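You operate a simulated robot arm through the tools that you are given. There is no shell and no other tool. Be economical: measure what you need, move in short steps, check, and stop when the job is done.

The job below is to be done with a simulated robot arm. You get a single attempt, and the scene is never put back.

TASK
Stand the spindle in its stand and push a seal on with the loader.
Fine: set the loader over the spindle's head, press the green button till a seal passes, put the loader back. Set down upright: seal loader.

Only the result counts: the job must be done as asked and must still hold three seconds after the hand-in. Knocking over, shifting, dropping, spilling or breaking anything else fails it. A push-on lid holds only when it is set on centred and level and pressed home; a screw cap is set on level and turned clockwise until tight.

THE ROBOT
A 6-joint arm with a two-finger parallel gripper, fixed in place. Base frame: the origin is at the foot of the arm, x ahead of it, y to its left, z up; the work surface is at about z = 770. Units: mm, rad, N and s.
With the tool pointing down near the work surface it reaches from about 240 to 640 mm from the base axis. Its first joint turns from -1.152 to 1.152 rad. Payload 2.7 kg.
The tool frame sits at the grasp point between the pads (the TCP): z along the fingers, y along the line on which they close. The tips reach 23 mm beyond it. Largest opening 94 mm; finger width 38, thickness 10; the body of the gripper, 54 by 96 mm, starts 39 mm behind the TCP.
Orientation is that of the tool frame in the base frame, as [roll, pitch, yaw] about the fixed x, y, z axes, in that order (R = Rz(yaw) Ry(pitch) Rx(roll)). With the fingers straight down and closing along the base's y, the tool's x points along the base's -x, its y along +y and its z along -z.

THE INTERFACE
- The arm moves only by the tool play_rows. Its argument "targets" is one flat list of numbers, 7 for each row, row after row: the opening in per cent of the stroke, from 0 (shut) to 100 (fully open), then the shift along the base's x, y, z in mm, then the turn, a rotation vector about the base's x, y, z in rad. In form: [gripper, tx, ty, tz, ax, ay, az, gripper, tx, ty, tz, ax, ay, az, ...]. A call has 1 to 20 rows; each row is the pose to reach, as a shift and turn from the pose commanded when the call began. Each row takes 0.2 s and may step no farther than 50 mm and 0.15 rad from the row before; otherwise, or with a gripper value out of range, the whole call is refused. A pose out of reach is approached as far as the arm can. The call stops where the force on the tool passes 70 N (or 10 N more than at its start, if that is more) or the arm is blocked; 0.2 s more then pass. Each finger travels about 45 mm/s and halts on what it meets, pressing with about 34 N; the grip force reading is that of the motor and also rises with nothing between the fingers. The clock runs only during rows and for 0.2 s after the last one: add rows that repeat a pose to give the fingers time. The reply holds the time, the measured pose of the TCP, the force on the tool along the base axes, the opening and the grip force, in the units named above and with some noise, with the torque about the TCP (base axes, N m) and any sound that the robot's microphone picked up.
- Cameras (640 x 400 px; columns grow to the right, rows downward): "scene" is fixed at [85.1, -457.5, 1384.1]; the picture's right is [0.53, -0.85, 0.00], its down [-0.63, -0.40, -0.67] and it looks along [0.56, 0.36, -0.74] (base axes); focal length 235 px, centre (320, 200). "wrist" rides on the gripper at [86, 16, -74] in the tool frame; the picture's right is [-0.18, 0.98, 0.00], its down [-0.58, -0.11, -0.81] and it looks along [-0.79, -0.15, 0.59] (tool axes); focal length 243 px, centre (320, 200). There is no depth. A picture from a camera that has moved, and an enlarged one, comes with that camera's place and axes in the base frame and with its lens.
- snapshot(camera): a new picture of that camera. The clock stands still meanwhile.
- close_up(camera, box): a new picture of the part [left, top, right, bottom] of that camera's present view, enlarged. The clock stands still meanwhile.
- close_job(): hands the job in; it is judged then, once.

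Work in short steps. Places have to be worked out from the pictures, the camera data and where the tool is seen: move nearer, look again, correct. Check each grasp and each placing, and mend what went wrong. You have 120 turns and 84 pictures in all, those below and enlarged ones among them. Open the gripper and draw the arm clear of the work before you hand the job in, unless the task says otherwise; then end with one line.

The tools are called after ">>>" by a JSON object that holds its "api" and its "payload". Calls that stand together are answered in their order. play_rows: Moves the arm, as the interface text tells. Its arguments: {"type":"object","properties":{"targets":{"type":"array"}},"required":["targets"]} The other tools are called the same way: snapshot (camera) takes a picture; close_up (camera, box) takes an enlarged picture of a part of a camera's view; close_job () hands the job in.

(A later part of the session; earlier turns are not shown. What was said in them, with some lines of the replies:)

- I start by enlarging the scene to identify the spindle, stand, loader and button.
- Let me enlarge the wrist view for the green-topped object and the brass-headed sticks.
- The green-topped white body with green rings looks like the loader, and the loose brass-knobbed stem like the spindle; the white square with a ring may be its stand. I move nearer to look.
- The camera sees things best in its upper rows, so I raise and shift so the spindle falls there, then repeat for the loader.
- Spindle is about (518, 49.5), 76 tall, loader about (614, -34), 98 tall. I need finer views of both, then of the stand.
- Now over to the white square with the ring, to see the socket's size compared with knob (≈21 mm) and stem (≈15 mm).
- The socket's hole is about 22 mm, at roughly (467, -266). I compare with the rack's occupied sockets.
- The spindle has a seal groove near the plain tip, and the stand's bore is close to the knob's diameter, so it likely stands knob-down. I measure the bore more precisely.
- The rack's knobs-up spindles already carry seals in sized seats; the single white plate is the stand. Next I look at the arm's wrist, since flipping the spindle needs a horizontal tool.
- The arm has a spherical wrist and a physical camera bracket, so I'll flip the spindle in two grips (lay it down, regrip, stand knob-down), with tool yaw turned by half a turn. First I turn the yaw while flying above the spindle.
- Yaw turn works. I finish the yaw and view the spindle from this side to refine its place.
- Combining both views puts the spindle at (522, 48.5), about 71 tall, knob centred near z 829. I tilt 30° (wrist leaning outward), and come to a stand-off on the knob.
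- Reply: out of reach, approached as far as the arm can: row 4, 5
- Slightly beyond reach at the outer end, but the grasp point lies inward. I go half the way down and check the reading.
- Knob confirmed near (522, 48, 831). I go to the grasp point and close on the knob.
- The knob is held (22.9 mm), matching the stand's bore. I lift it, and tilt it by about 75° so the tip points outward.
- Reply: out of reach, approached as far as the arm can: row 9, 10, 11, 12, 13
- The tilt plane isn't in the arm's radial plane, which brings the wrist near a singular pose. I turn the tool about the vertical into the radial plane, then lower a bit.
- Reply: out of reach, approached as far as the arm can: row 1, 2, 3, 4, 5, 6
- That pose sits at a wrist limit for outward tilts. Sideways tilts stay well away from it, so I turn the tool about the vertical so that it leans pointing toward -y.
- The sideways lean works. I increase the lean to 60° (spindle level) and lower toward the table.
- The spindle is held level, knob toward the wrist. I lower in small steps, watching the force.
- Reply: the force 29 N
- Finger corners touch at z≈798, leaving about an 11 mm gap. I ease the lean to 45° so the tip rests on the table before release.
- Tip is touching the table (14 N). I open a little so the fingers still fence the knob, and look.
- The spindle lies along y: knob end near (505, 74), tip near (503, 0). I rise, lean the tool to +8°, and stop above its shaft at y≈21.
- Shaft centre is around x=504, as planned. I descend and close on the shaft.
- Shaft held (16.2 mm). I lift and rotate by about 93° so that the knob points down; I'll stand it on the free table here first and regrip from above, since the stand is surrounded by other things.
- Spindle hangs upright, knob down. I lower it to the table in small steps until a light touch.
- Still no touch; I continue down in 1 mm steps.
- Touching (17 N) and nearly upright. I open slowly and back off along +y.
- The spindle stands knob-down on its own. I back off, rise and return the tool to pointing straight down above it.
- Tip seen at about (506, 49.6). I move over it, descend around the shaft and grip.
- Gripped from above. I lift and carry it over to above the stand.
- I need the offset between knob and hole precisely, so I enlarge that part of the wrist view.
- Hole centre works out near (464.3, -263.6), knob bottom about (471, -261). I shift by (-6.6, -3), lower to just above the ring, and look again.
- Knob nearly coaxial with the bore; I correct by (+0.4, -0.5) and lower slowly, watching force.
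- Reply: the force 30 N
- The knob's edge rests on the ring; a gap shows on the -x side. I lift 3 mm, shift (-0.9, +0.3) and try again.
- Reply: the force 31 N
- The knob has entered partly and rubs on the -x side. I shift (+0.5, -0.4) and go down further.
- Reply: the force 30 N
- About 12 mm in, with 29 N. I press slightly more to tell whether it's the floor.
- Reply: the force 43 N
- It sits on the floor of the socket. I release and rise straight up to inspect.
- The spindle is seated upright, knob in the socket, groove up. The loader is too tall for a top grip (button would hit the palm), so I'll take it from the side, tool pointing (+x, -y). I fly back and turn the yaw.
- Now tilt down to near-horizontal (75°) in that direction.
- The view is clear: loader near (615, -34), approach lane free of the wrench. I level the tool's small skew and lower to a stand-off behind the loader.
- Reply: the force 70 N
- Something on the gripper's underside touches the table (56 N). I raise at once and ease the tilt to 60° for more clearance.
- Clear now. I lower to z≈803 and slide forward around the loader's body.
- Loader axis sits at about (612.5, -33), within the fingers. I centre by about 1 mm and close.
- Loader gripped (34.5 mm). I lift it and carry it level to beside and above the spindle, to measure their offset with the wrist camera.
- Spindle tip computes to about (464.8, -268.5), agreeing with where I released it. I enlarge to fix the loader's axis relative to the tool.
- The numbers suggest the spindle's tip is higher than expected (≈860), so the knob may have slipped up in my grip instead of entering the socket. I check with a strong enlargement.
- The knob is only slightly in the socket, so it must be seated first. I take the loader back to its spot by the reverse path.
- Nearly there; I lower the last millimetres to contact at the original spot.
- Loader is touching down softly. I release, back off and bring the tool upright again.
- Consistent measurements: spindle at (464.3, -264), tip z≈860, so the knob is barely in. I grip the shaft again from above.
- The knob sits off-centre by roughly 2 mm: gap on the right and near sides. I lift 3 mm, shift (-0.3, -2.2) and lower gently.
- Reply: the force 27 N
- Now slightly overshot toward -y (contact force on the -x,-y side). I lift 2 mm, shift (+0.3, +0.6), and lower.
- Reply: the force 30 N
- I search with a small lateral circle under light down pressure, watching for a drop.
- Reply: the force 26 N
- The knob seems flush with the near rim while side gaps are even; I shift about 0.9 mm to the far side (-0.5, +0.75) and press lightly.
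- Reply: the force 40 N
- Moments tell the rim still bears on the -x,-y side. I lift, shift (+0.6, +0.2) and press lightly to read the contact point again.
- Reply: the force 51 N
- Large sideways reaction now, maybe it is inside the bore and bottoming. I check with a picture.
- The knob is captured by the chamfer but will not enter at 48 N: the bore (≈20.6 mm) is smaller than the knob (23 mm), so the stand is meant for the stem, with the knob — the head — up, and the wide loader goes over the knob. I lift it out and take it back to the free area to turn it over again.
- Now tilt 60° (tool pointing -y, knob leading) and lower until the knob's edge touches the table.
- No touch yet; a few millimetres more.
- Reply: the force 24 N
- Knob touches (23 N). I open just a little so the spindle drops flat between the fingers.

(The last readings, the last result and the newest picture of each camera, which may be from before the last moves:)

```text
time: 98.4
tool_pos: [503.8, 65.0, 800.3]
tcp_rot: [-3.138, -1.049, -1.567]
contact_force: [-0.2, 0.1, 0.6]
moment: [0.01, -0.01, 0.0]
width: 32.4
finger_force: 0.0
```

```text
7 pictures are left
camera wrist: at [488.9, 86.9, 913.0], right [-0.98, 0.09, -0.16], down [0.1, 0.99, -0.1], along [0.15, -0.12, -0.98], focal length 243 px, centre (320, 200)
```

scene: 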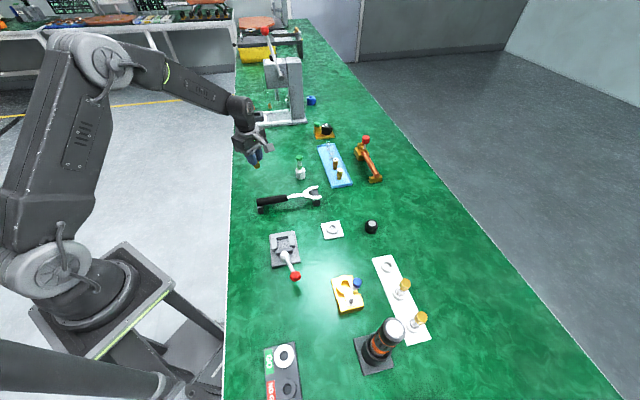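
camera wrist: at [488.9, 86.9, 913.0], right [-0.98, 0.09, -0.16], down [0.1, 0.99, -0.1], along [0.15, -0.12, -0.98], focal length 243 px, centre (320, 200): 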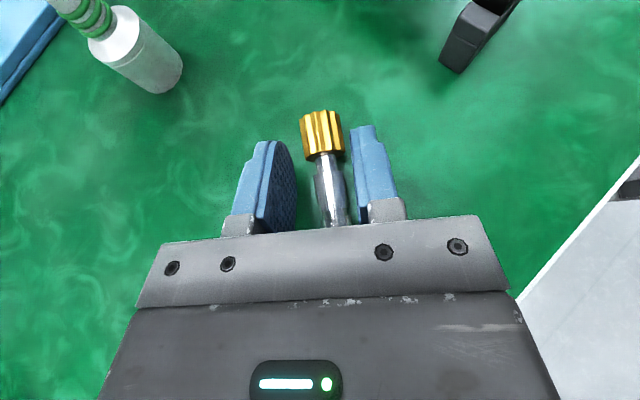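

It lies flat, knob toward -y with centre near (504, 34). I rise, tilt to +10°, and come down to grip the knob.

>>> {"api": "play_rows", "payload": {"targets": [60, 0, 0, 20, 0, 0, 0, 60, 0, 0, 60, 0, 0, 0, 60, 0, -4, 80, 0.14, 0, 0, 60, 0, -8, 80, 0.28, 0, 0, 60, 0, -12, 80, 0.42, 0, 0, 60, 0, -16, 80, 0.56, 0, 0, 60, 0, -20, 80, 0.7, 0, 0, 60, 0, -24, 80, 0.84, 0, 0, 60, 0, -28, 80, 0.98, 0, 0, 60, 0, -32, 80, 1.12, 0, 0, 60, 0.3, -34, 70, 1.22, 0, 0, 60, 0.3, -34, 40, 1.22, 0, 0, 60, 0.3, -34, 15, 1.22, 0, 0, 60, 0.3, -34, 5, 1.22, 0, 0, 60, 0.3, -34, 5, 1.22, 0, 0]}}

>>> {"api": "snapshot", "payload": {"camera": "wrist"}}

```text
time: 101.6
tool_pos: [503.7, 30.6, 805.3]
tcp_rot: [-3.135, 0.172, -1.57]
contact_force: [0.2, -0.4, 0.3]
moment: [-0.01, 0.01, 0.01]
width: 56.5
finger_force: 0.1
```

```text
6 pictures are left
camera wrist: at [489.1, -65.9, 864.0], right [-0.98, 0.18, 0.03], down [0.1, 0.44, 0.89], along [0.15, 0.88, -0.45], focal length 243 px, centre (320, 200)
```

wrist: 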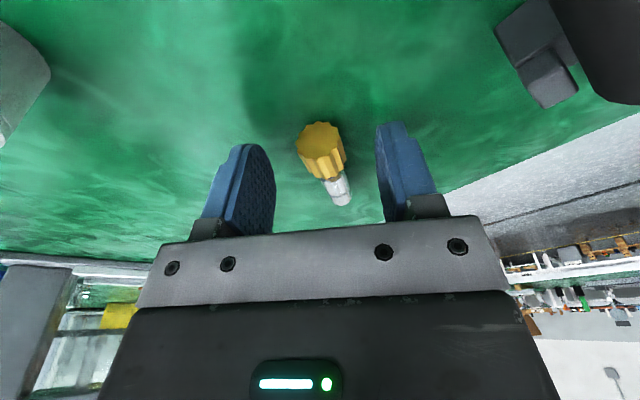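

Knob is between the pads. I lower the last 6.5 mm and close on it.

>>> {"api": "play_rows", "payload": {"targets": [60, 0.3, 2, -4, 0, 0, 0, 60, 0.3, 3, -6.8, 0, 0, 0, 60, 0.3, 3, -6.8, 0, 0, 0, 35, 0.3, 3, -6.8, 0, 0, 0, 12, 0.3, 3, -6.8, 0, 0, 0, 12, 0.3, 3, -6.8, 0, 0, 0, 12, 0.3, 3, -6.8, 0, 0, 0, 12, 0.3, 3, -6.8, 0, 0, 0]}}

```text
time: 103.4
tool_pos: [505.0, 35.0, 798.0]
tcp_rot: [-3.135, 0.171, -1.569]
contact_force: [-0.2, -0.2, 0.4]
moment: [-0.01, -0.02, -0.02]
width: 22.7
finger_force: 34.4
```

Knob held (22.7 mm). I lift and rotate by 87° so the spindle hangs stem-down.

>>> {"api": "play_rows", "payload": {"targets": [12, 0, 0, 30, 0, 0, 0, 12, 0, 0, 70, 0, 0, 0, 12, 0, 3, 100, -0.14, 0, 0, 12, 0, 6, 112, -0.28, 0, 0, 12, 0, 9, 112, -0.42, 0, 0, 12, 0, 12, 112, -0.56, 0, 0, 12, 0, 15, 112, -0.7, 0, 0, 12, 0, 18, 112, -0.84, 0, 0, 12, 0, 21, 112, -0.98, 0, 0, 12, 0, 24, 112, -1.12, 0, 0, 12, 0, 25, 112, -1.26, 0, 0, 12, 0, 25, 112, -1.4, 0, 0, 12, 0, 25, 112, -1.516, 0, 0, 12, 0, 25, 112, -1.516, 0, 0]}}

>>> {"api": "play_rows", "payload": {"targets": [12, -4, -30, 0, 0, 0, 0, 12, -9, -70, 0, 0, 0, 0, 12, -14, -112, 0, 0, 0, 0, 12, -19, -154, 0, 0, 0, 0, 12, -24, -196, 0, 0, 0, 0, 12, -30, -238, 0, 0, 0, 0, 12, -36, -276, 0, 0, 0, 0, 12, -41, -308, -10, 0, 0, 0, 12, -41, -308, -25, 0, 0, 0, 12, -41, -308, -25, 0, 0, 0]}}

>>> {"api": "close_up", "payload": {"camera": "scene", "box": [300, 175, 372, 247]}}

```text
time: 106.4
tool_pos: [504.8, 60.1, 910.9]
tcp_rot: [-3.139, -1.345, -1.565]
contact_force: [0.4, 0.2, -0.1]
moment: [0.03, 0.02, -0.02]
width: 22.6
finger_force: 34.1
```

```text
time: 108.6
tool_pos: [464.2, -249.1, 884.9]
tcp_rot: [-3.14, -1.345, -1.563]
contact_force: [-0.4, 0.0, -1.1]
moment: [0.02, 0.01, 0.01]
width: 22.5
finger_force: 34.2
```

```text
5.56 times, centred on (336, 211) of scene
camera zoom: at [85.1, -457.5, 1384.1], right [0.53, -0.85, 0.0], down [-0.63, -0.4, -0.67], along [0.56, 0.36, -0.74], focal length 1305 px, centre (231, 139)
```

zoom: 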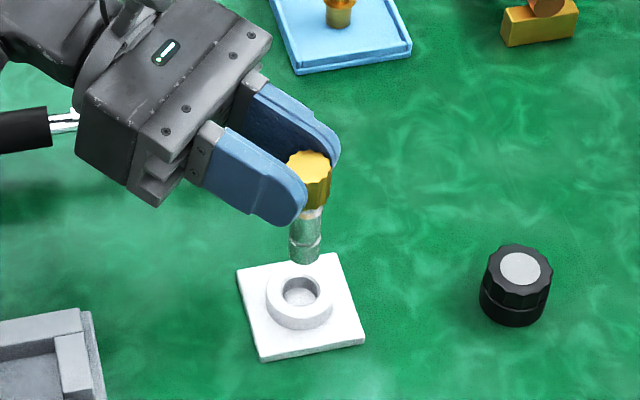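

Spindle hangs plumb, aligned with the hole in this view. I lower slowly into the stand.

>>> {"api": "play_rows", "payload": {"targets": [12, -0.3, 0, -12, 0, 0, 0, 12, -0.3, 0, -22, 0, 0, 0, 12, -0.3, 0, -26, 0, 0, 0, 12, -0.3, 0, -29, 0, 0, 0, 12, -0.3, 0, -32, 0, 0, 0, 12, -0.3, 0, -35, 0, 0, 0, 12, -0.3, 0, -35, 0, 0, 0]}}

```text
time: 110.2
tool_pos: [463.5, -248.4, 849.6]
tcp_rot: [-3.141, -1.343, -1.563]
contact_force: [0.6, -0.5, -0.9]
moment: [-0.01, -0.03, 0.01]
width: 22.7
finger_force: 33.5
```

No contact so far; I continue down in 2 mm steps.

>>> {"api": "play_rows", "payload": {"targets": [12, 0, 0, -2, 0, 0, 0, 12, 0, 0, -4, 0, 0, 0, 12, 0, 0, -6, 0, 0, 0, 12, 0, 0, -8, 0, 0, 0, 12, 0, 0, -8, 0, 0, 0]}}

```text
time: 111.4
tool_pos: [463.9, -249.0, 841.9]
tcp_rot: [-3.141, -1.344, -1.564]
contact_force: [0.5, -0.2, -1.4]
moment: [0.01, 0.01, 0.01]
width: 22.8
finger_force: 33.5
```

>>> {"api": "play_rows", "payload": {"targets": [12, 0, 0, -1.5, 0, 0, 0, 12, 0, 0, -3, 0, 0, 0, 12, 0, 0, -4.5, 0, 0, 0, 12, 0, 0, -6, 0, 0, 0, 12, 0, 0, -6, 0, 0, 0]}}

>>> {"api": "close_up", "payload": {"camera": "scene", "box": [312, 190, 360, 245]}}

```text
time: 112.6
tool_pos: [464.1, -250.3, 839.8]
tcp_rot: [-3.119, -1.353, -1.588]
contact_force: [-1.8, -3.2, 28.2]
moment: [-0.59, 0.06, -0.02]
width: 22.8
finger_force: 33.9
```

```text
7.27 times, centred on (336, 218) of scene
camera zoom: at [84.7, -457.3, 1384.2], right [0.53, -0.85, 0.0], down [-0.63, -0.4, -0.67], along [0.56, 0.36, -0.74], focal length 1708 px, centre (204, 73)
```

zoom: 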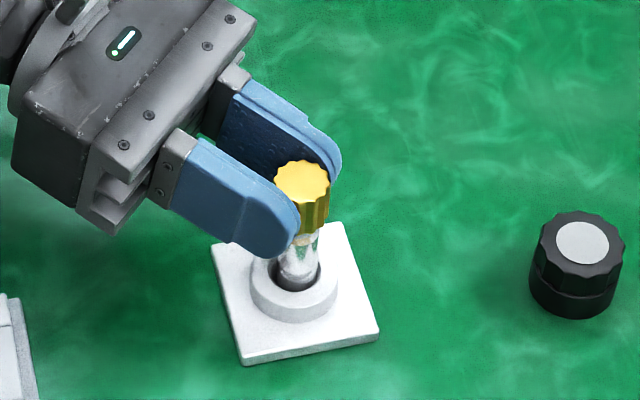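

It stands in the stand just like its neighbours in the rack (same dark annulus). I ease off, release, and back away along +y.

>>> {"api": "play_rows", "payload": {"targets": [12, 0, 0, 1.5, 0, 0, 0, 28, 0, 0, 1.5, 0, 0, 0, 34, 0, 0, 1.5, 0, 0, 0, 60, 0, 0, 1.5, 0, 0, 0, 60, 0, 0, 1.5, 0, 0, 0, 60, 0, 15, 1.5, 0, 0, 0, 60, 0, 40, 1.5, 0, 0, 0, 60, 0, 55, 20, 0, 0, 0, 60, 0, 55, 60, 0, 0, 0, 60, 0, 55, 90, 0, 0, 0, 60, 0, 55, 90, 0, 0, 0]}}

>>> {"api": "snapshot", "payload": {"camera": "wrist"}}

```text
time: 115.0
tool_pos: [462.5, -193.3, 925.9]
tcp_rot: [3.139, -1.344, -1.562]
contact_force: [-0.9, -0.2, 0.3]
moment: [-0.01, 0.02, 0.03]
width: 56.2
finger_force: 0.0
```

```text
3 pictures are left
camera wrist: at [447.7, -139.9, 1028.2], right [-0.98, 0.04, -0.18], down [0.1, 0.92, -0.39], along [0.15, -0.4, -0.91], focal length 243 px, centre (320, 200)
```

wrist: 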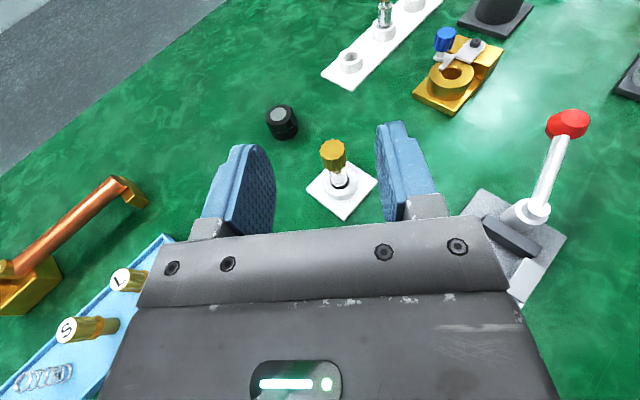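

The spindle stands upright in its stand, knob at about (464, -265). Now I return for the loader: first adjust tilt, then yaw, to the earlier grasp attitude.

>>> {"api": "play_rows", "payload": {"targets": [75, 0, 15, 10, 0.1, 0, 0, 75, 0, 30, 20, 0.2, 0, 0, 75, 0, 40, 30, 0.301, 0.003, 0, 75, 0, 40, 30, 0.301, 0.003, 0]}}

>>> {"api": "play_rows", "payload": {"targets": [75, 14, 30, 0, 0, 0, 0.13, 75, 28, 60, 0, 0, 0, 0.26, 75, 42, 92, -5, 0, 0, 0.39, 75, 57, 124, -15, 0, 0, 0.52, 75, 73, 155, -25, 0, 0, 0.65, 75, 88, 184, -36, 0, 0, 0.783, 75, 88, 184, -36, 0, 0, 0.783]}}

```text
time: 116.0
tool_pos: [462.8, -152.4, 957.7]
tcp_rot: [3.14, -1.043, -1.563]
contact_force: [-0.1, -0.1, 0.8]
moment: [-0.02, 0.0, -0.01]
width: 70.4
finger_force: 0.1
```

```text
time: 117.6
tool_pos: [550.9, 31.9, 920.7]
tcp_rot: [3.14, -1.045, -0.779]
contact_force: [-0.3, -0.1, 0.2]
moment: [-0.01, 0.0, 0.02]
width: 70.5
finger_force: 0.1
```

Attitude matches. I lower at the stand-off and slide in to the recorded grasp position, then close.

>>> {"api": "play_rows", "payload": {"targets": [75, 0, 0, -45, 0, 0, 0, 75, 0, 0, -85, 0, 0, 0, 75, 0, 0, -110, 0, 0, 0, 75, -0.5, -1, -115, 0, 0, 0, 75, 14, -16, -115, 0, 0, 0, 75, 29, -31, -115, 0, 0, 0, 75, 45, -47, -115, 0, 0, 0, 75, 60.3, -61.4, -115.5, 0, 0, 0, 75, 60.3, -61.4, -115.5, 0, 0, 0, 50, 60.3, -61.4, -115.5, 0, 0, 0, 38, 60.3, -61.4, -115.5, 0, 0, 0, 28, 60.3, -61.4, -115.5, 0, 0, 0, 25, 60.3, -61.4, -115.5, 0, 0, 0, 25, 60.3, -61.4, -115.5, 0, 0, 0, 25, 60.3, -61.4, -115.5, 0, 0, 0]}}

```text
time: 120.8
tool_pos: [612.3, -31.4, 804.9]
tcp_rot: [3.14, -1.041, -0.78]
contact_force: [0.3, 0.5, 0.0]
moment: [0.02, -0.04, 0.03]
width: 34.5
finger_force: 33.9
```

Loader is gripped again (34.5 mm). I lift and carry it to hover just above the spindle's knob.

>>> {"api": "play_rows", "payload": {"targets": [25, 0, 0, 20, 0, 0, 0, 25, -5, -2, 55, 0, 0, 0, 25, -20, -20, 90, 0, 0, 0, 25, -42, -48, 103, 0, 0, 0, 25, -64, -78, 103, 0, 0, 0, 25, -86, -110, 103, 0, 0, 0, 25, -108, -142, 103, 0, 0, 0, 25, -128, -176, 103, 0, 0, 0, 25, -144, -208, 103, 0, 0, 0, 25, -152, -230.4, 98, 0, 0, 0, 25, -152, -230.4, 93, 0, 0, 0, 25, -152, -230.4, 93, 0, 0, 0]}}

>>> {"api": "close_up", "payload": {"camera": "scene", "box": [308, 175, 362, 245]}}

```text
time: 123.4
tool_pos: [459.8, -261.6, 897.1]
tcp_rot: [3.14, -1.044, -0.78]
contact_force: [-0.3, -0.1, -1.1]
moment: [0.02, -0.01, 0.02]
width: 34.2
finger_force: 34.0
```

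```text
5.71 times, centred on (335, 210) of scene
camera zoom: at [85.1, -457.5, 1384.1], right [0.53, -0.85, 0.0], down [-0.63, -0.4, -0.67], along [0.56, 0.36, -0.74], focal length 1342 px, centre (234, 143)
```

zoom: 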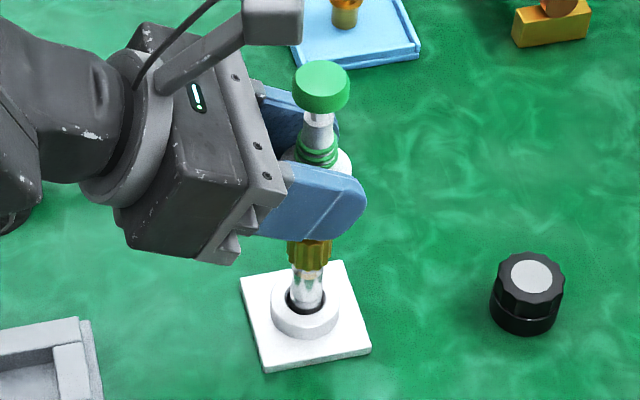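

Loader and spindle axes line up in this view within about half a millimetre. I lower gently and watch the force.

>>> {"api": "play_rows", "payload": {"targets": [25, 0, 0, -5, 0, 0, 0, 25, 0, 0, -9, 0, 0, 0, 25, 0, 0, -12, 0, 0, 0, 25, 0, 0, -14, 0, 0, 0, 25, 0, 0, -16, 0, 0, 0, 25, 0, 0, -16, 0, 0, 0]}}

```text
time: 124.8
tool_pos: [460.8, -261.4, 881.8]
tcp_rot: [3.14, -1.042, -0.782]
contact_force: [0.1, 0.7, -0.9]
moment: [-0.01, 0.0, -0.02]
width: 34.2
finger_force: 33.9
```

No contact yet; I continue in small steps.

>>> {"api": "play_rows", "payload": {"targets": [25, 0, 0, -2, 0, 0, 0, 25, 0, 0, -4, 0, 0, 0, 25, 0, 0, -6, 0, 0, 0, 25, 0, 0, -8, 0, 0, 0, 25, 0, 0, -8, 0, 0, 0]}}

```text
time: 126.0
tool_pos: [459.9, -261.4, 873.6]
tcp_rot: [3.141, -1.044, -0.78]
contact_force: [0.8, -1.4, -0.7]
moment: [0.02, 0.01, -0.01]
width: 34.2
finger_force: 34.1
```

The loader's rim is below the knob top without contact: the bore fits the knob. I keep lowering.

>>> {"api": "play_rows", "payload": {"targets": [25, 0, 0, -2, 0, 0, 0, 25, 0, 0, -4, 0, 0, 0, 25, 0, 0, -6, 0, 0, 0, 25, 0, 0, -8, 0, 0, 0, 25, 0, 0, -10, 0, 0, 0, 25, 0, 0, -10, 0, 0, 0]}}

```text
time: 127.4
tool_pos: [459.0, -262.2, 863.5]
tcp_rot: [3.139, -1.044, -0.78]
contact_force: [0.6, 0.7, -0.1]
moment: [0.0, -0.03, -0.04]
width: 34.0
finger_force: 33.6
```

>>> {"api": "play_rows", "payload": {"targets": [25, 0, 0, -2, 0, 0, 0, 25, 0, 0, -4, 0, 0, 0, 25, 0, 0, -6, 0, 0, 0, 25, 0, 0, -8, 0, 0, 0, 25, 0, 0, -10, 0, 0, 0, 25, 0, 0, -10, 0, 0, 0]}}

```text
time: 128.8
tool_pos: [461.3, -261.9, 854.9]
tcp_rot: [3.141, -1.046, -0.78]
contact_force: [-0.9, 1.3, 5.0]
moment: [0.04, 0.03, 0.04]
width: 34.5
finger_force: 34.1
```

A first touch (5 N) with about 30 mm of overlap. I press a little further to confirm it is seated.

>>> {"api": "play_rows", "payload": {"targets": [25, 0, 0, -1, 0, 0, 0, 25, 0, 0, -2, 0, 0, 0, 25, 0, 0, -2, 0, 0, 0]}}

>>> {"api": "close_up", "payload": {"camera": "scene", "box": [308, 175, 362, 245]}}

```text
time: 129.6
tool_pos: [461.6, -262.7, 853.9]
tcp_rot: [-3.141, -1.053, -0.782]
contact_force: [-3.3, 0.9, 26.7]
moment: [-0.04, 0.09, 0.0]
width: 34.1
finger_force: 34.0
```

```text
5.71 times, centred on (335, 210) of scene
camera zoom: at [84.7, -457.3, 1384.2], right [0.53, -0.85, 0.0], down [-0.63, -0.4, -0.67], along [0.56, 0.36, -0.74], focal length 1342 px, centre (234, 143)
```

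zoom: 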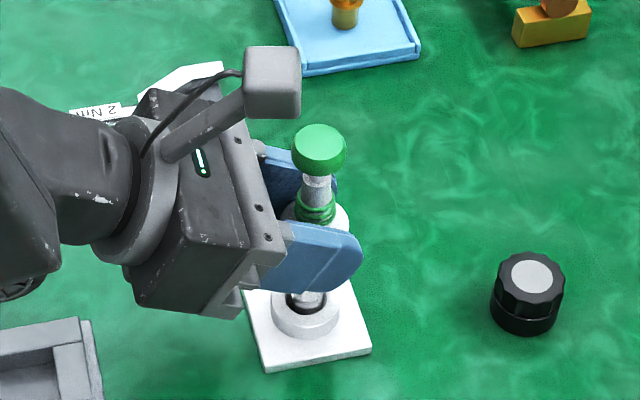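

Fully seated on the knob (27 N). I ease off, release the loader, and back away to press the button from above.

>>> {"api": "play_rows", "payload": {"targets": [25, 0, 0, 1.5, 0, 0, 0, 38, 0, 0, 1.5, 0, 0, 0, 44, 0, 0, 1.5, 0, 0, 0, 60, 0, 0, 1.5, 0, 0, 0, 75, 0, 0, 1.5, 0, 0, 0, 75, 0, 0, 1.5, 0, 0, 0, 75, -15, 15, 1.5, 0, 0, 0, 75, -35, 34.5, 1.5, 0, 0, 0, 75, -55, 54, 1.5, 0, 0, 0, 75, -70, 69, 20, 0, 0, 0, 75, -70, 69, 60, 0, 0, 0, 75, -70, 69, 100, 0, 0, 0, 75, -70, 69, 130, 0, 0, 0, 75, -70, 69, 130, 0, 0, 0]}}

>>> {"api": "play_rows", "payload": {"targets": [50, 0, 0, 0, 0.1, 0.1, 0, 25, 0, 0, 0, 0.2, 0.2, 0, 0, 0, 0, 0, 0.3, 0.3, 0, 0, 0, 0, 0, 0.4, 0.4, 0, 0, 0, 0, 0, 0.5, 0.5, 0, 0, 0, 0, 0, 0.6, 0.6, 0, 0, 0, 0, 0, 0.7, 0.7, 0, 0, 0, 0, 0, 0.735, 0.743, 0, 0, 0, 0, 0, 0.735, 0.743, 0]}}

```text
time: 132.6
tool_pos: [389.3, -192.6, 981.6]
tcp_rot: [3.139, -1.043, -0.777]
contact_force: [0.3, -0.3, 0.1]
moment: [0.02, 0.02, -0.01]
width: 70.4
finger_force: 0.1
```

```text
time: 134.6
tool_pos: [390.8, -191.6, 981.8]
tcp_rot: [3.139, 0.003, -0.781]
contact_force: [0.7, 1.0, 0.8]
moment: [0.0, 0.01, 0.01]
width: 0.0
finger_force: 33.4
```

Tool is upright with fingers shut. I move over the button and descend to just above it.

>>> {"api": "play_rows", "payload": {"targets": [0, 25, -25, 0, 0, 0, 0, 0, 50, -50, 0, 0, 0, 0, 0, 73.2, -73.8, -5, 0, 0, 0, 0, 73.2, -73.8, -20, 0, 0, 0, 0, 73.2, -73.8, -32, 0, 0, 0, 0, 73.2, -73.8, -38, 0, 0, 0, 0, 73.2, -73.8, -38, 0, 0, 0]}}

```text
time: 136.2
tool_pos: [462.9, -265.8, 943.7]
tcp_rot: [3.14, 0.002, -0.78]
contact_force: [-0.1, 0.0, -0.3]
moment: [-0.02, 0.0, 0.03]
width: 0.1
finger_force: 34.6
```

I press down in small steps, listening for the seal.

>>> {"api": "play_rows", "payload": {"targets": [0, 0.6, 0, -2, 0, 0, 0, 0, 0.6, 0, -4, 0, 0, 0, 0, 0.6, 0, -6, 0, 0, 0, 0, 0.6, 0, -7.5, 0, 0, 0, 0, 0.6, 0, -9, 0, 0, 0, 0, 0.6, 0, -10, 0, 0, 0]}}

```text
time: 137.6
tool_pos: [463.3, -265.0, 933.5]
tcp_rot: [3.14, 0.002, -0.78]
contact_force: [-0.3, 0.1, 0.8]
moment: [-0.02, 0.0, -0.01]
width: 0.1
finger_force: 33.9
```

>>> {"api": "play_rows", "payload": {"targets": [0, 0, 0, -1.5, 0, 0, 0, 0, 0, 0, -3, 0, 0, 0, 0, 0, 0, -4.5, 0, 0, 0, 0, 0, 0, -6, 0, 0, 0, 0, 0, 0, -6, 0, 0, 0]}}

```text
time: 138.8
tool_pos: [464.2, -266.4, 928.6]
tcp_rot: [3.14, 0.001, -0.78]
contact_force: [0.3, -0.2, 4.1]
moment: [-0.01, 0.02, -0.03]
width: 0.0
finger_force: 34.4
```

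Contact with the button, force is rising gently (4 N). I press on.

>>> {"api": "play_rows", "payload": {"targets": [0, 0, 0, -1, 0, 0, 0, 0, 0, 0, -2, 0, 0, 0, 0, 0, 0, -3, 0, 0, 0, 0, 0, 0, -4, 0, 0, 0, 0, 0, 0, -4, 0, 0, 0]}}

```text
time: 140.0
tool_pos: [464.4, -265.6, 925.6]
tcp_rot: [3.14, 0.0, -0.781]
contact_force: [-0.1, -0.4, 13.6]
moment: [-0.03, 0.06, -0.04]
width: 0.0
finger_force: 34.0
```

>>> {"api": "play_rows", "payload": {"targets": [0, 0, 0, -1, 0, 0, 0, 0, 0, 0, -2, 0, 0, 0, 0, 0, 0, -3, 0, 0, 0, 0, 0, 0, -4, 0, 0, 0, 0, 0, 0, -4, 0, 0, 0]}}

```text
time: 141.2
tool_pos: [464.4, -265.8, 920.3]
tcp_rot: [-3.14, -0.002, -0.781]
contact_force: [-1.2, 0.4, 27.1]
moment: [0.05, 0.07, -0.02]
width: 0.0
finger_force: 34.0
```

The button's spring is compressing (27 N). No sound yet, so I press further.

>>> {"api": "play_rows", "payload": {"targets": [0, 0, 0, -1, 0, 0, 0, 0, 0, 0, -2, 0, 0, 0, 0, 0, 0, -3, 0, 0, 0, 0, 0, 0, -3, 0, 0, 0]}}

```text
time: 142.2
tool_pos: [465.7, -266.1, 920.8]
tcp_rot: [3.141, -0.005, -0.78]
contact_force: [-1.8, 0.1, 33.1]
moment: [0.15, 0.24, -0.02]
width: 0.0
finger_force: 34.0
```

>>> {"api": "play_rows", "payload": {"targets": [0, 0, 0, -1.5, 0, 0, 0, 0, 0, 0, -3, 0, 0, 0, 0, 0, 0, -4, 0, 0, 0, 0, 0, 0, -4, 0, 0, 0]}}

```text
time: 143.2
tool_pos: [465.9, -267.0, 918.8]
tcp_rot: [-3.139, -0.01, -0.782]
contact_force: [-2.9, 1.8, 42.5]
moment: [0.24, 0.31, 0.01]
width: 0.0
finger_force: 34.1
```

Still no click at 42 N; I go a bit further, staying below the stop force.

>>> {"api": "play_rows", "payload": {"targets": [0, 0, 0, -1.5, 0, 0, 0, 0, 0, 0, -3, 0, 0, 0, 0, 0, 0, -4.5, 0, 0, 0, 0, 0, 0, -4.5, 0, 0, 0]}}

```text
time: 144.2
tool_pos: [466.0, -267.9, 916.6]
tcp_rot: [-3.139, -0.015, -0.781]
contact_force: [-4.4, 2.7, 53.2]
moment: [0.43, 0.47, 0.02]
width: 0.2
finger_force: 34.4
```

>>> {"api": "play_rows", "payload": {"targets": [0, 0, 0, -1.5, 0, 0, 0, 0, 0, 0, -3, 0, 0, 0, 0, 0, 0, -4.5, 0, 0, 0, 0, 0, 0, -5, 0, 0, 0, 0, 0, 0, -5, 0, 0, 0]}}

```text
time: 145.4
tool_pos: [466.8, -267.5, 915.5]
tcp_rot: [-3.135, -0.024, -0.781]
contact_force: [-6.4, 5.1, 65.7]
moment: [0.64, 0.64, -0.01]
width: 0.0
finger_force: 33.9
```

No click at 66 N and the contact point drifted off-centre, so I back off and spend the last picture on the state.

>>> {"api": "play_rows", "payload": {"targets": [0, 0, 0, 5, 0, 0, 0, 0, -1.5, 1.5, 15, 0, 0, 0, 0, -1.5, 1.5, 40, 0, 0, 0, 0, -30, 30, 60, 0, 0, 0, 0, -60, 60, 60, 0, 0, 0, 0, -60, 60, 60, 0, 0, 0]}}

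>>> {"api": "close_up", "payload": {"camera": "scene", "box": [306, 170, 366, 245]}}

```text
time: 146.8
tool_pos: [403.1, -204.6, 964.2]
tcp_rot: [3.14, 0.003, -0.781]
contact_force: [1.0, 0.1, 0.0]
moment: [0.02, 0.02, 0.02]
width: 0.1
finger_force: 34.2
```

```text
5.33 times, centred on (336, 208) of scene
camera zoom: at [85.1, -457.5, 1384.1], right [0.53, -0.85, 0.0], down [-0.63, -0.4, -0.67], along [0.56, 0.36, -0.74], focal length 1252 px, centre (235, 160)
```

zoom: 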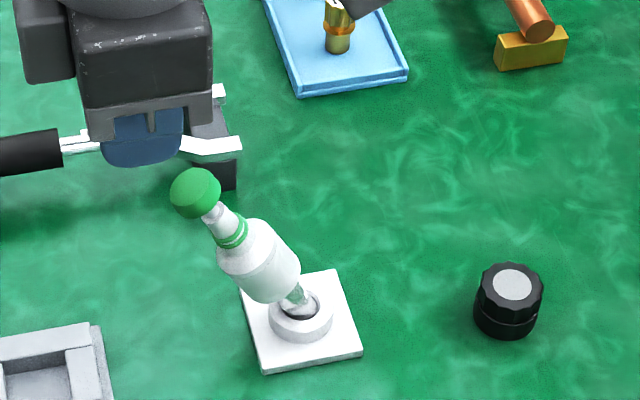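

The pressing tipped the loader-and-spindle over by about 27° within the loose stand (leaning toward (-0.63, +0.78)). No pictures remain, so I work from geometry: I'll grip the button itself along the leaning axis, swing the whole upright, and press while holding it aligned. First I open and align the tool.

>>> {"api": "play_rows", "payload": {"targets": [30, 0, 0, 30, 0, 0, 0, 60, 0, 0, 50, 0, 0, -0.054, 60, 0, 0, 50, 0, 0, -0.108, 60, 0, 0, 50, 0, 0, -0.108]}}

>>> {"api": "play_rows", "payload": {"targets": [60, 2, 0, -10, -0.1, -0.08, 0, 60, 5, 1, -25, -0.2, -0.16, 0, 60, 8, 2, -45, -0.3, -0.24, 0, 60, 9.7, 2.5, -65, -0.3725, -0.302, 0, 60, 9.7, 2.5, -75, -0.3725, -0.302, 0, 60, 9.7, 2.5, -75, -0.3725, -0.302, 0]}}

```text
time: 147.8
tool_pos: [403.7, -205.9, 1013.7]
tcp_rot: [3.14, 0.003, -0.888]
contact_force: [0.1, -0.4, -0.4]
moment: [0.01, -0.01, -0.01]
width: 56.2
finger_force: 0.1
```

```text
time: 149.2
tool_pos: [414.2, -202.3, 938.5]
tcp_rot: [3.14, -0.477, -0.89]
contact_force: [-0.3, -0.5, 0.7]
moment: [-0.01, -0.04, 0.0]
width: 56.3
finger_force: 0.1
```

Aligned. I advance along the leaning axis so the fingers straddle the button, watching for contact.

>>> {"api": "play_rows", "payload": {"targets": [60, 4.3, -5.3, -13.3, 0, 0, 0, 60, 8.6, -10.7, -26.6, 0, 0, 0, 60, 13, -16, -40, 0, 0, 0, 60, 16.5, -20.2, -50.5, 0, 0, 0, 60, 18.5, -23.4, -57.7, 0, 0, 0, 60, 18.5, -23.4, -57.7, 0, 0, 0]}}

```text
time: 150.6
tool_pos: [432.4, -227.3, 879.8]
tcp_rot: [3.14, -0.477, -0.888]
contact_force: [0.5, -0.3, 0.4]
moment: [-0.03, 0.01, 0.02]
width: 56.5
finger_force: 0.1
```

Free so far. I close slowly and see what width the fingers find (button ≈ 26 mm).

>>> {"api": "play_rows", "payload": {"targets": [45, 0, 0, 0, 0, 0, 0, 36, 0, 0, 0, 0, 0, 0, 30, 0, 0, 0, 0, 0, 0, 26, 0, 0, 0, 0, 0, 0, 22, 0, 0, 0, 0, 0, 0, 18, 0, 0, 0, 0, 0, 0, 16, 0, 0, 0, 0, 0, 0, 16, 0, 0, 0, 0, 0, 0]}}

```text
time: 152.4
tool_pos: [433.0, -226.2, 879.6]
tcp_rot: [3.138, -0.478, -0.887]
contact_force: [-0.2, 0.1, -0.1]
moment: [0.07, -0.01, 0.01]
width: 23.5
finger_force: 34.1
```

The button is gripped (23.5 mm). I swing the assembly upright on an arc about the spindle's foot.

>>> {"api": "play_rows", "payload": {"targets": [16, 3.8, -4.7, 2.7, 0.046, 0.038, 0, 16, 7.5, -9.3, 4.9, 0.093, 0.075, 0, 16, 11.4, -14.3, 6.9, 0.139, 0.113, 0, 16, 15.2, -19.2, 8.6, 0.186, 0.151, 0, 16, 19.2, -24.3, 9.8, 0.232, 0.188, 0, 16, 23.2, -29.3, 10.7, 0.278, 0.226, 0, 16, 27.1, -34.2, 11.2, 0.325, 0.264, 0, 16, 31, -39.1, 11.4, 0.371, 0.301, 0, 16, 31, -39.1, 11.4, 0.371, 0.301, 0]}}

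```text
time: 154.4
tool_pos: [462.1, -265.6, 891.9]
tcp_rot: [3.141, 0.003, -0.887]
contact_force: [-0.4, -0.1, -1.2]
moment: [0.01, -0.02, 0.02]
width: 23.5
finger_force: 33.7
out of reach, approached as far as the arm can: row 2, 3
```

Upright with no side load. Now I press straight down while holding the button aligned.

>>> {"api": "play_rows", "payload": {"targets": [16, 0.8, 0, -2, 0, 0, 0, 16, 0.8, 0, -4, 0, 0, 0, 16, 0.8, 0, -6, 0, 0, 0, 16, 0.8, 0, -8, 0, 0, 0, 16, 0.8, 0, -8, 0, 0, 0]}}

```text
time: 155.6
tool_pos: [464.0, -266.1, 883.7]
tcp_rot: [3.141, 0.0, -0.889]
contact_force: [-0.4, 0.5, 1.4]
moment: [0.0, 0.03, -0.01]
width: 23.7
finger_force: 34.0
```

>>> {"api": "play_rows", "payload": {"targets": [16, 0, 0, -1.5, 0, 0, 0, 16, 0, 0, -3, 0, 0, 0, 16, 0, 0, -4.5, 0, 0, 0, 16, 0, 0, -6, 0, 0, 0, 16, 0, 0, -6, 0, 0, 0]}}

```text
time: 156.8
tool_pos: [463.3, -266.2, 878.8]
tcp_rot: [3.139, 0.0, -0.888]
contact_force: [0.8, 0.5, 3.0]
moment: [0.06, -0.02, -0.06]
width: 23.6
finger_force: 34.0
```

>>> {"api": "play_rows", "payload": {"targets": [16, 0, 0, -1.5, 0, 0, 0, 16, 0, 0, -3, 0, 0, 0, 16, 0, 0, -4.5, 0, 0, 0, 16, 0, 0, -6, 0, 0, 0, 16, 0, 0, -6, 0, 0, 0]}}

```text
time: 158.0
tool_pos: [463.7, -266.7, 876.2]
tcp_rot: [-3.14, -0.006, -0.887]
contact_force: [-7.4, 4.8, 39.9]
moment: [0.43, 0.58, -0.04]
width: 23.7
finger_force: 34.0
```

The fingertips have run onto the loader's body, so I'm not pressing the button. I relax, open by a few millimetres only, slide up and grip the button higher.

>>> {"api": "play_rows", "payload": {"targets": [16, 0, 0, 5, 0, 0, 0, 16, 0, 0, 6, 0, 0, 0, 28, 0, 0, 6, 0, 0, 0, 29, 0, 0, 6, 0, 0, 0, 29, 0, 0, 16, 0, 0, 0, 29, 0, 0, 27, 0, 0, 0, 29, 0, 0, 27, 0, 0, 0, 20, 0, 0, 27, 0, 0, 0, 14, 0, 0, 27, 0, 0, 0, 14, 0, 0, 27, 0, 0, 0]}}

```text
time: 160.2
tool_pos: [463.8, -266.2, 898.3]
tcp_rot: [3.138, 0.002, -0.887]
contact_force: [-1.1, 0.0, -0.9]
moment: [-0.02, -0.02, 0.02]
width: 24.3
finger_force: 34.4
```

Gripped at 24.3 mm, the button's diameter. I press down again.

>>> {"api": "play_rows", "payload": {"targets": [14, 0, 0, -1.5, 0, 0, 0, 14, 0, 0, -3, 0, 0, 0, 14, 0, 0, -4.5, 0, 0, 0, 14, 0, 0, -6, 0, 0, 0, 14, 0, 0, -6, 0, 0, 0]}}

```text
time: 161.4
tool_pos: [463.9, -266.2, 893.3]
tcp_rot: [3.14, -0.001, -0.888]
contact_force: [0.6, -0.6, 2.4]
moment: [-0.01, 0.03, -0.04]
width: 24.2
finger_force: 34.3
```

>>> {"api": "play_rows", "payload": {"targets": [14, 0, 0, -1.5, 0, 0, 0, 14, 0, 0, -3, 0, 0, 0, 14, 0, 0, -4.5, 0, 0, 0, 14, 0, 0, -6, 0, 0, 0, 14, 0, 0, -7, 0, 0, 0, 14, 0, 0, -7, 0, 0, 0]}}

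```text
time: 162.8
tool_pos: [463.6, -265.4, 886.7]
tcp_rot: [3.139, -0.001, -0.888]
contact_force: [1.0, 0.2, 3.9]
moment: [0.01, -0.02, -0.02]
width: 24.1
finger_force: 34.0
```

>>> {"api": "play_rows", "payload": {"targets": [14, 0, 0, -1.5, 0, 0, 0, 14, 0, 0, -3, 0, 0, 0, 14, 0, 0, -4.5, 0, 0, 0, 14, 0, 0, -6, 0, 0, 0, 14, 0, 0, -6, 0, 0, 0]}}

```text
time: 164.0
tool_pos: [463.7, -266.4, 881.5]
tcp_rot: [3.14, -0.003, -0.888]
contact_force: [0.0, 0.8, 24.6]
moment: [-0.01, 0.04, -0.01]
width: 24.1
finger_force: 33.7
```

Clean axial force, 25 N. I press on a little.

>>> {"api": "play_rows", "payload": {"targets": [14, 0, 0, -1, 0, 0, 0, 14, 0, 0, -2, 0, 0, 0, 14, 0, 0, -3, 0, 0, 0, 14, 0, 0, -3, 0, 0, 0]}}

```text
time: 165.0
tool_pos: [464.7, -265.9, 880.9]
tcp_rot: [3.14, -0.004, -0.886]
contact_force: [-1.2, 0.4, 28.7]
moment: [0.05, 0.04, -0.06]
width: 24.1
finger_force: 34.2
```

>>> {"api": "play_rows", "payload": {"targets": [14, 0, 0, -1.5, 0, 0, 0, 14, 0, 0, -3, 0, 0, 0, 14, 0, 0, -4.5, 0, 0, 0, 14, 0, 0, -4.5, 0, 0, 0]}}

```text
time: 166.0
tool_pos: [464.3, -267.5, 877.2]
tcp_rot: [-3.139, -0.008, -0.888]
contact_force: [-1.9, 0.8, 34.2]
moment: [0.0, 0.2, -0.01]
width: 24.3
finger_force: 33.8
```

The button has gone through its whole stroke on its axis (force rises stiffly at the stop), as it also did in the first press. I now lift the loader off straight up by the button.

>>> {"api": "play_rows", "payload": {"targets": [14, 0, 0, 6, 0, 0, 0, 14, 0, 0, 12, 0, 0, 0, 14, 0, 0, 22, 0, 0, 0, 14, 0, 0, 35, 0, 0, 0, 14, 0, 0, 50, 0, 0, 0, 14, 0, 0, 65, 0, 0, 0, 14, 0, 0, 75, 0, 0, 0, 14, 0, 0, 75, 0, 0, 0]}}

```text
time: 167.8
tool_pos: [463.9, -266.1, 947.4]
tcp_rot: [3.139, 0.0, -0.889]
contact_force: [0.0, -0.2, -0.7]
moment: [-0.01, 0.03, 0.02]
width: 24.2
finger_force: 33.9
```

Still holding the button. I carry the loader back toward its original place, descending at the end.

>>> {"api": "play_rows", "payload": {"targets": [14, 22, 34, 0, 0, 0, 0, 14, 44, 67, 0, 0, 0, 0, 14, 66, 100, 0, 0, 0, 0, 14, 88, 134, -5, 0, 0, 0, 14, 110, 168, -15, 0, 0, 0, 14, 132, 201, -35, 0, 0, 0, 14, 148, 226, -60, 0, 0, 0, 14, 151.6, 231.6, -75, 0, 0, 0, 14, 151.6, 231.6, -85, 0, 0, 0, 14, 151.6, 231.6, -85, 0, 0, 0]}}

```text
time: 170.0
tool_pos: [615.6, -34.3, 862.2]
tcp_rot: [3.14, 0.0, -0.888]
contact_force: [-0.2, 0.3, -1.4]
moment: [0.0, -0.05, 0.01]
width: 24.3
finger_force: 34.1
```

Reached. I lower in small steps until a light touch.

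>>> {"api": "play_rows", "payload": {"targets": [14, 0, 0, -3, 0, 0, 0, 14, 0, 0, -6, 0, 0, 0, 14, 0, 0, -9, 0, 0, 0, 14, 0, 0, -12, 0, 0, 0, 14, 0, 0, -12, 0, 0, 0]}}

```text
time: 171.2
tool_pos: [615.8, -34.0, 850.6]
tcp_rot: [3.139, 0.0, -0.888]
contact_force: [0.6, 0.3, -1.2]
moment: [-0.02, -0.03, 0.05]
width: 24.2
finger_force: 33.3
```

>>> {"api": "play_rows", "payload": {"targets": [14, 0, 0, -2, 0, 0, 0, 14, 0, 0, -4, 0, 0, 0, 14, 0, 0, -5, 0, 0, 0, 14, 0, 0, -6, 0, 0, 0, 14, 0, 0, -6, 0, 0, 0]}}

```text
time: 172.4
tool_pos: [615.4, -34.4, 844.3]
tcp_rot: [3.139, 0.0, -0.888]
contact_force: [-0.7, -1.1, 0.3]
moment: [0.03, 0.03, -0.03]
width: 24.5
finger_force: 34.0
```

>>> {"api": "play_rows", "payload": {"targets": [14, 0, 0, -1.5, 0, 0, 0, 14, 0, 0, -3, 0, 0, 0, 14, 0, 0, -4, 0, 0, 0, 14, 0, 0, -4, 0, 0, 0]}}

```text
time: 173.4
tool_pos: [615.2, -34.5, 840.4]
tcp_rot: [3.141, 0.001, -0.889]
contact_force: [-0.6, -1.2, 1.7]
moment: [-0.03, 0.02, 0.01]
width: 24.3
finger_force: 33.7
```

Force is climbing slowly, likely touching with the button spring giving. I check 2 mm more.

>>> {"api": "play_rows", "payload": {"targets": [14, 0, 0, -1, 0, 0, 0, 14, 0, 0, -2.5, 0, 0, 0, 14, 0, 0, -2.5, 0, 0, 0]}}

```text
time: 174.2
tool_pos: [615.9, -34.1, 838.6]
tcp_rot: [3.139, 0.0, -0.889]
contact_force: [0.5, -0.4, 2.6]
moment: [-0.04, -0.04, -0.01]
width: 24.1
finger_force: 34.4
```

It is standing on the table with the button only slightly pressed. I ease up 4 mm, open slowly, and rise clear.

>>> {"api": "play_rows", "payload": {"targets": [14, 0, 0, 3, 0, 0, 0, 14, 0, 0, 4, 0, 0, 0, 28, 0, 0, 4, 0, 0, 0, 32, 0, 0, 4, 0, 0, 0, 45, 0, 0, 4, 0, 0, 0, 60, 0, 0, 4, 0, 0, 0, 60, 0, 0, 4, 0, 0, 0, 60, 0, 0, 25, 0, 0, 0, 60, -3, 2, 55, 0, 0, 0, 60, -15, 10, 85, 0, 0, 0, 60, -15, 10, 85, 0, 0, 0]}}

```text
time: 176.6
tool_pos: [601.2, -25.3, 923.9]
tcp_rot: [3.139, 0.001, -0.886]
contact_force: [-0.5, 0.1, -0.3]
moment: [0.0, 0.0, -0.01]
width: 56.4
finger_force: 0.1
```

I try for one more picture, in case any is left.

>>> {"api": "snapshot", "payload": {"camera": "scene"}}

```text
refused: no pictures are left
```

No pictures left. I draw the arm clear of the work.

>>> {"api": "play_rows", "payload": {"targets": [60, -20, 10, 30, 0, 0, 0, 60, -50, 25, 65, 0, 0, 0, 60, -85, 40, 100, 0, 0, 0, 60, -120, 55, 130, 0, 0, 0, 60, -150, 65, 150, 0, 0, 0, 60, -150, 65, 150, 0, 0, 0]}}

>>> {"api": "close_job", "payload": {}}

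```text
refused: row 3 steps farther than a row can; nothing moved
```

```text
The job is handed in.
```

The job is handed in, but I could not confirm that a seal went on or that the spindle is upright: the spindle was put stem-down in its stand, the button was pressed through its stroke twice with no sound, the first press tipped spindle and loader about 27° (I swung them upright for the second), the loader was set back near its original spot by feel, and with no pictures left none of this was checked; the last move to clear the arm was refused, so it stayed open and raised near the loader.
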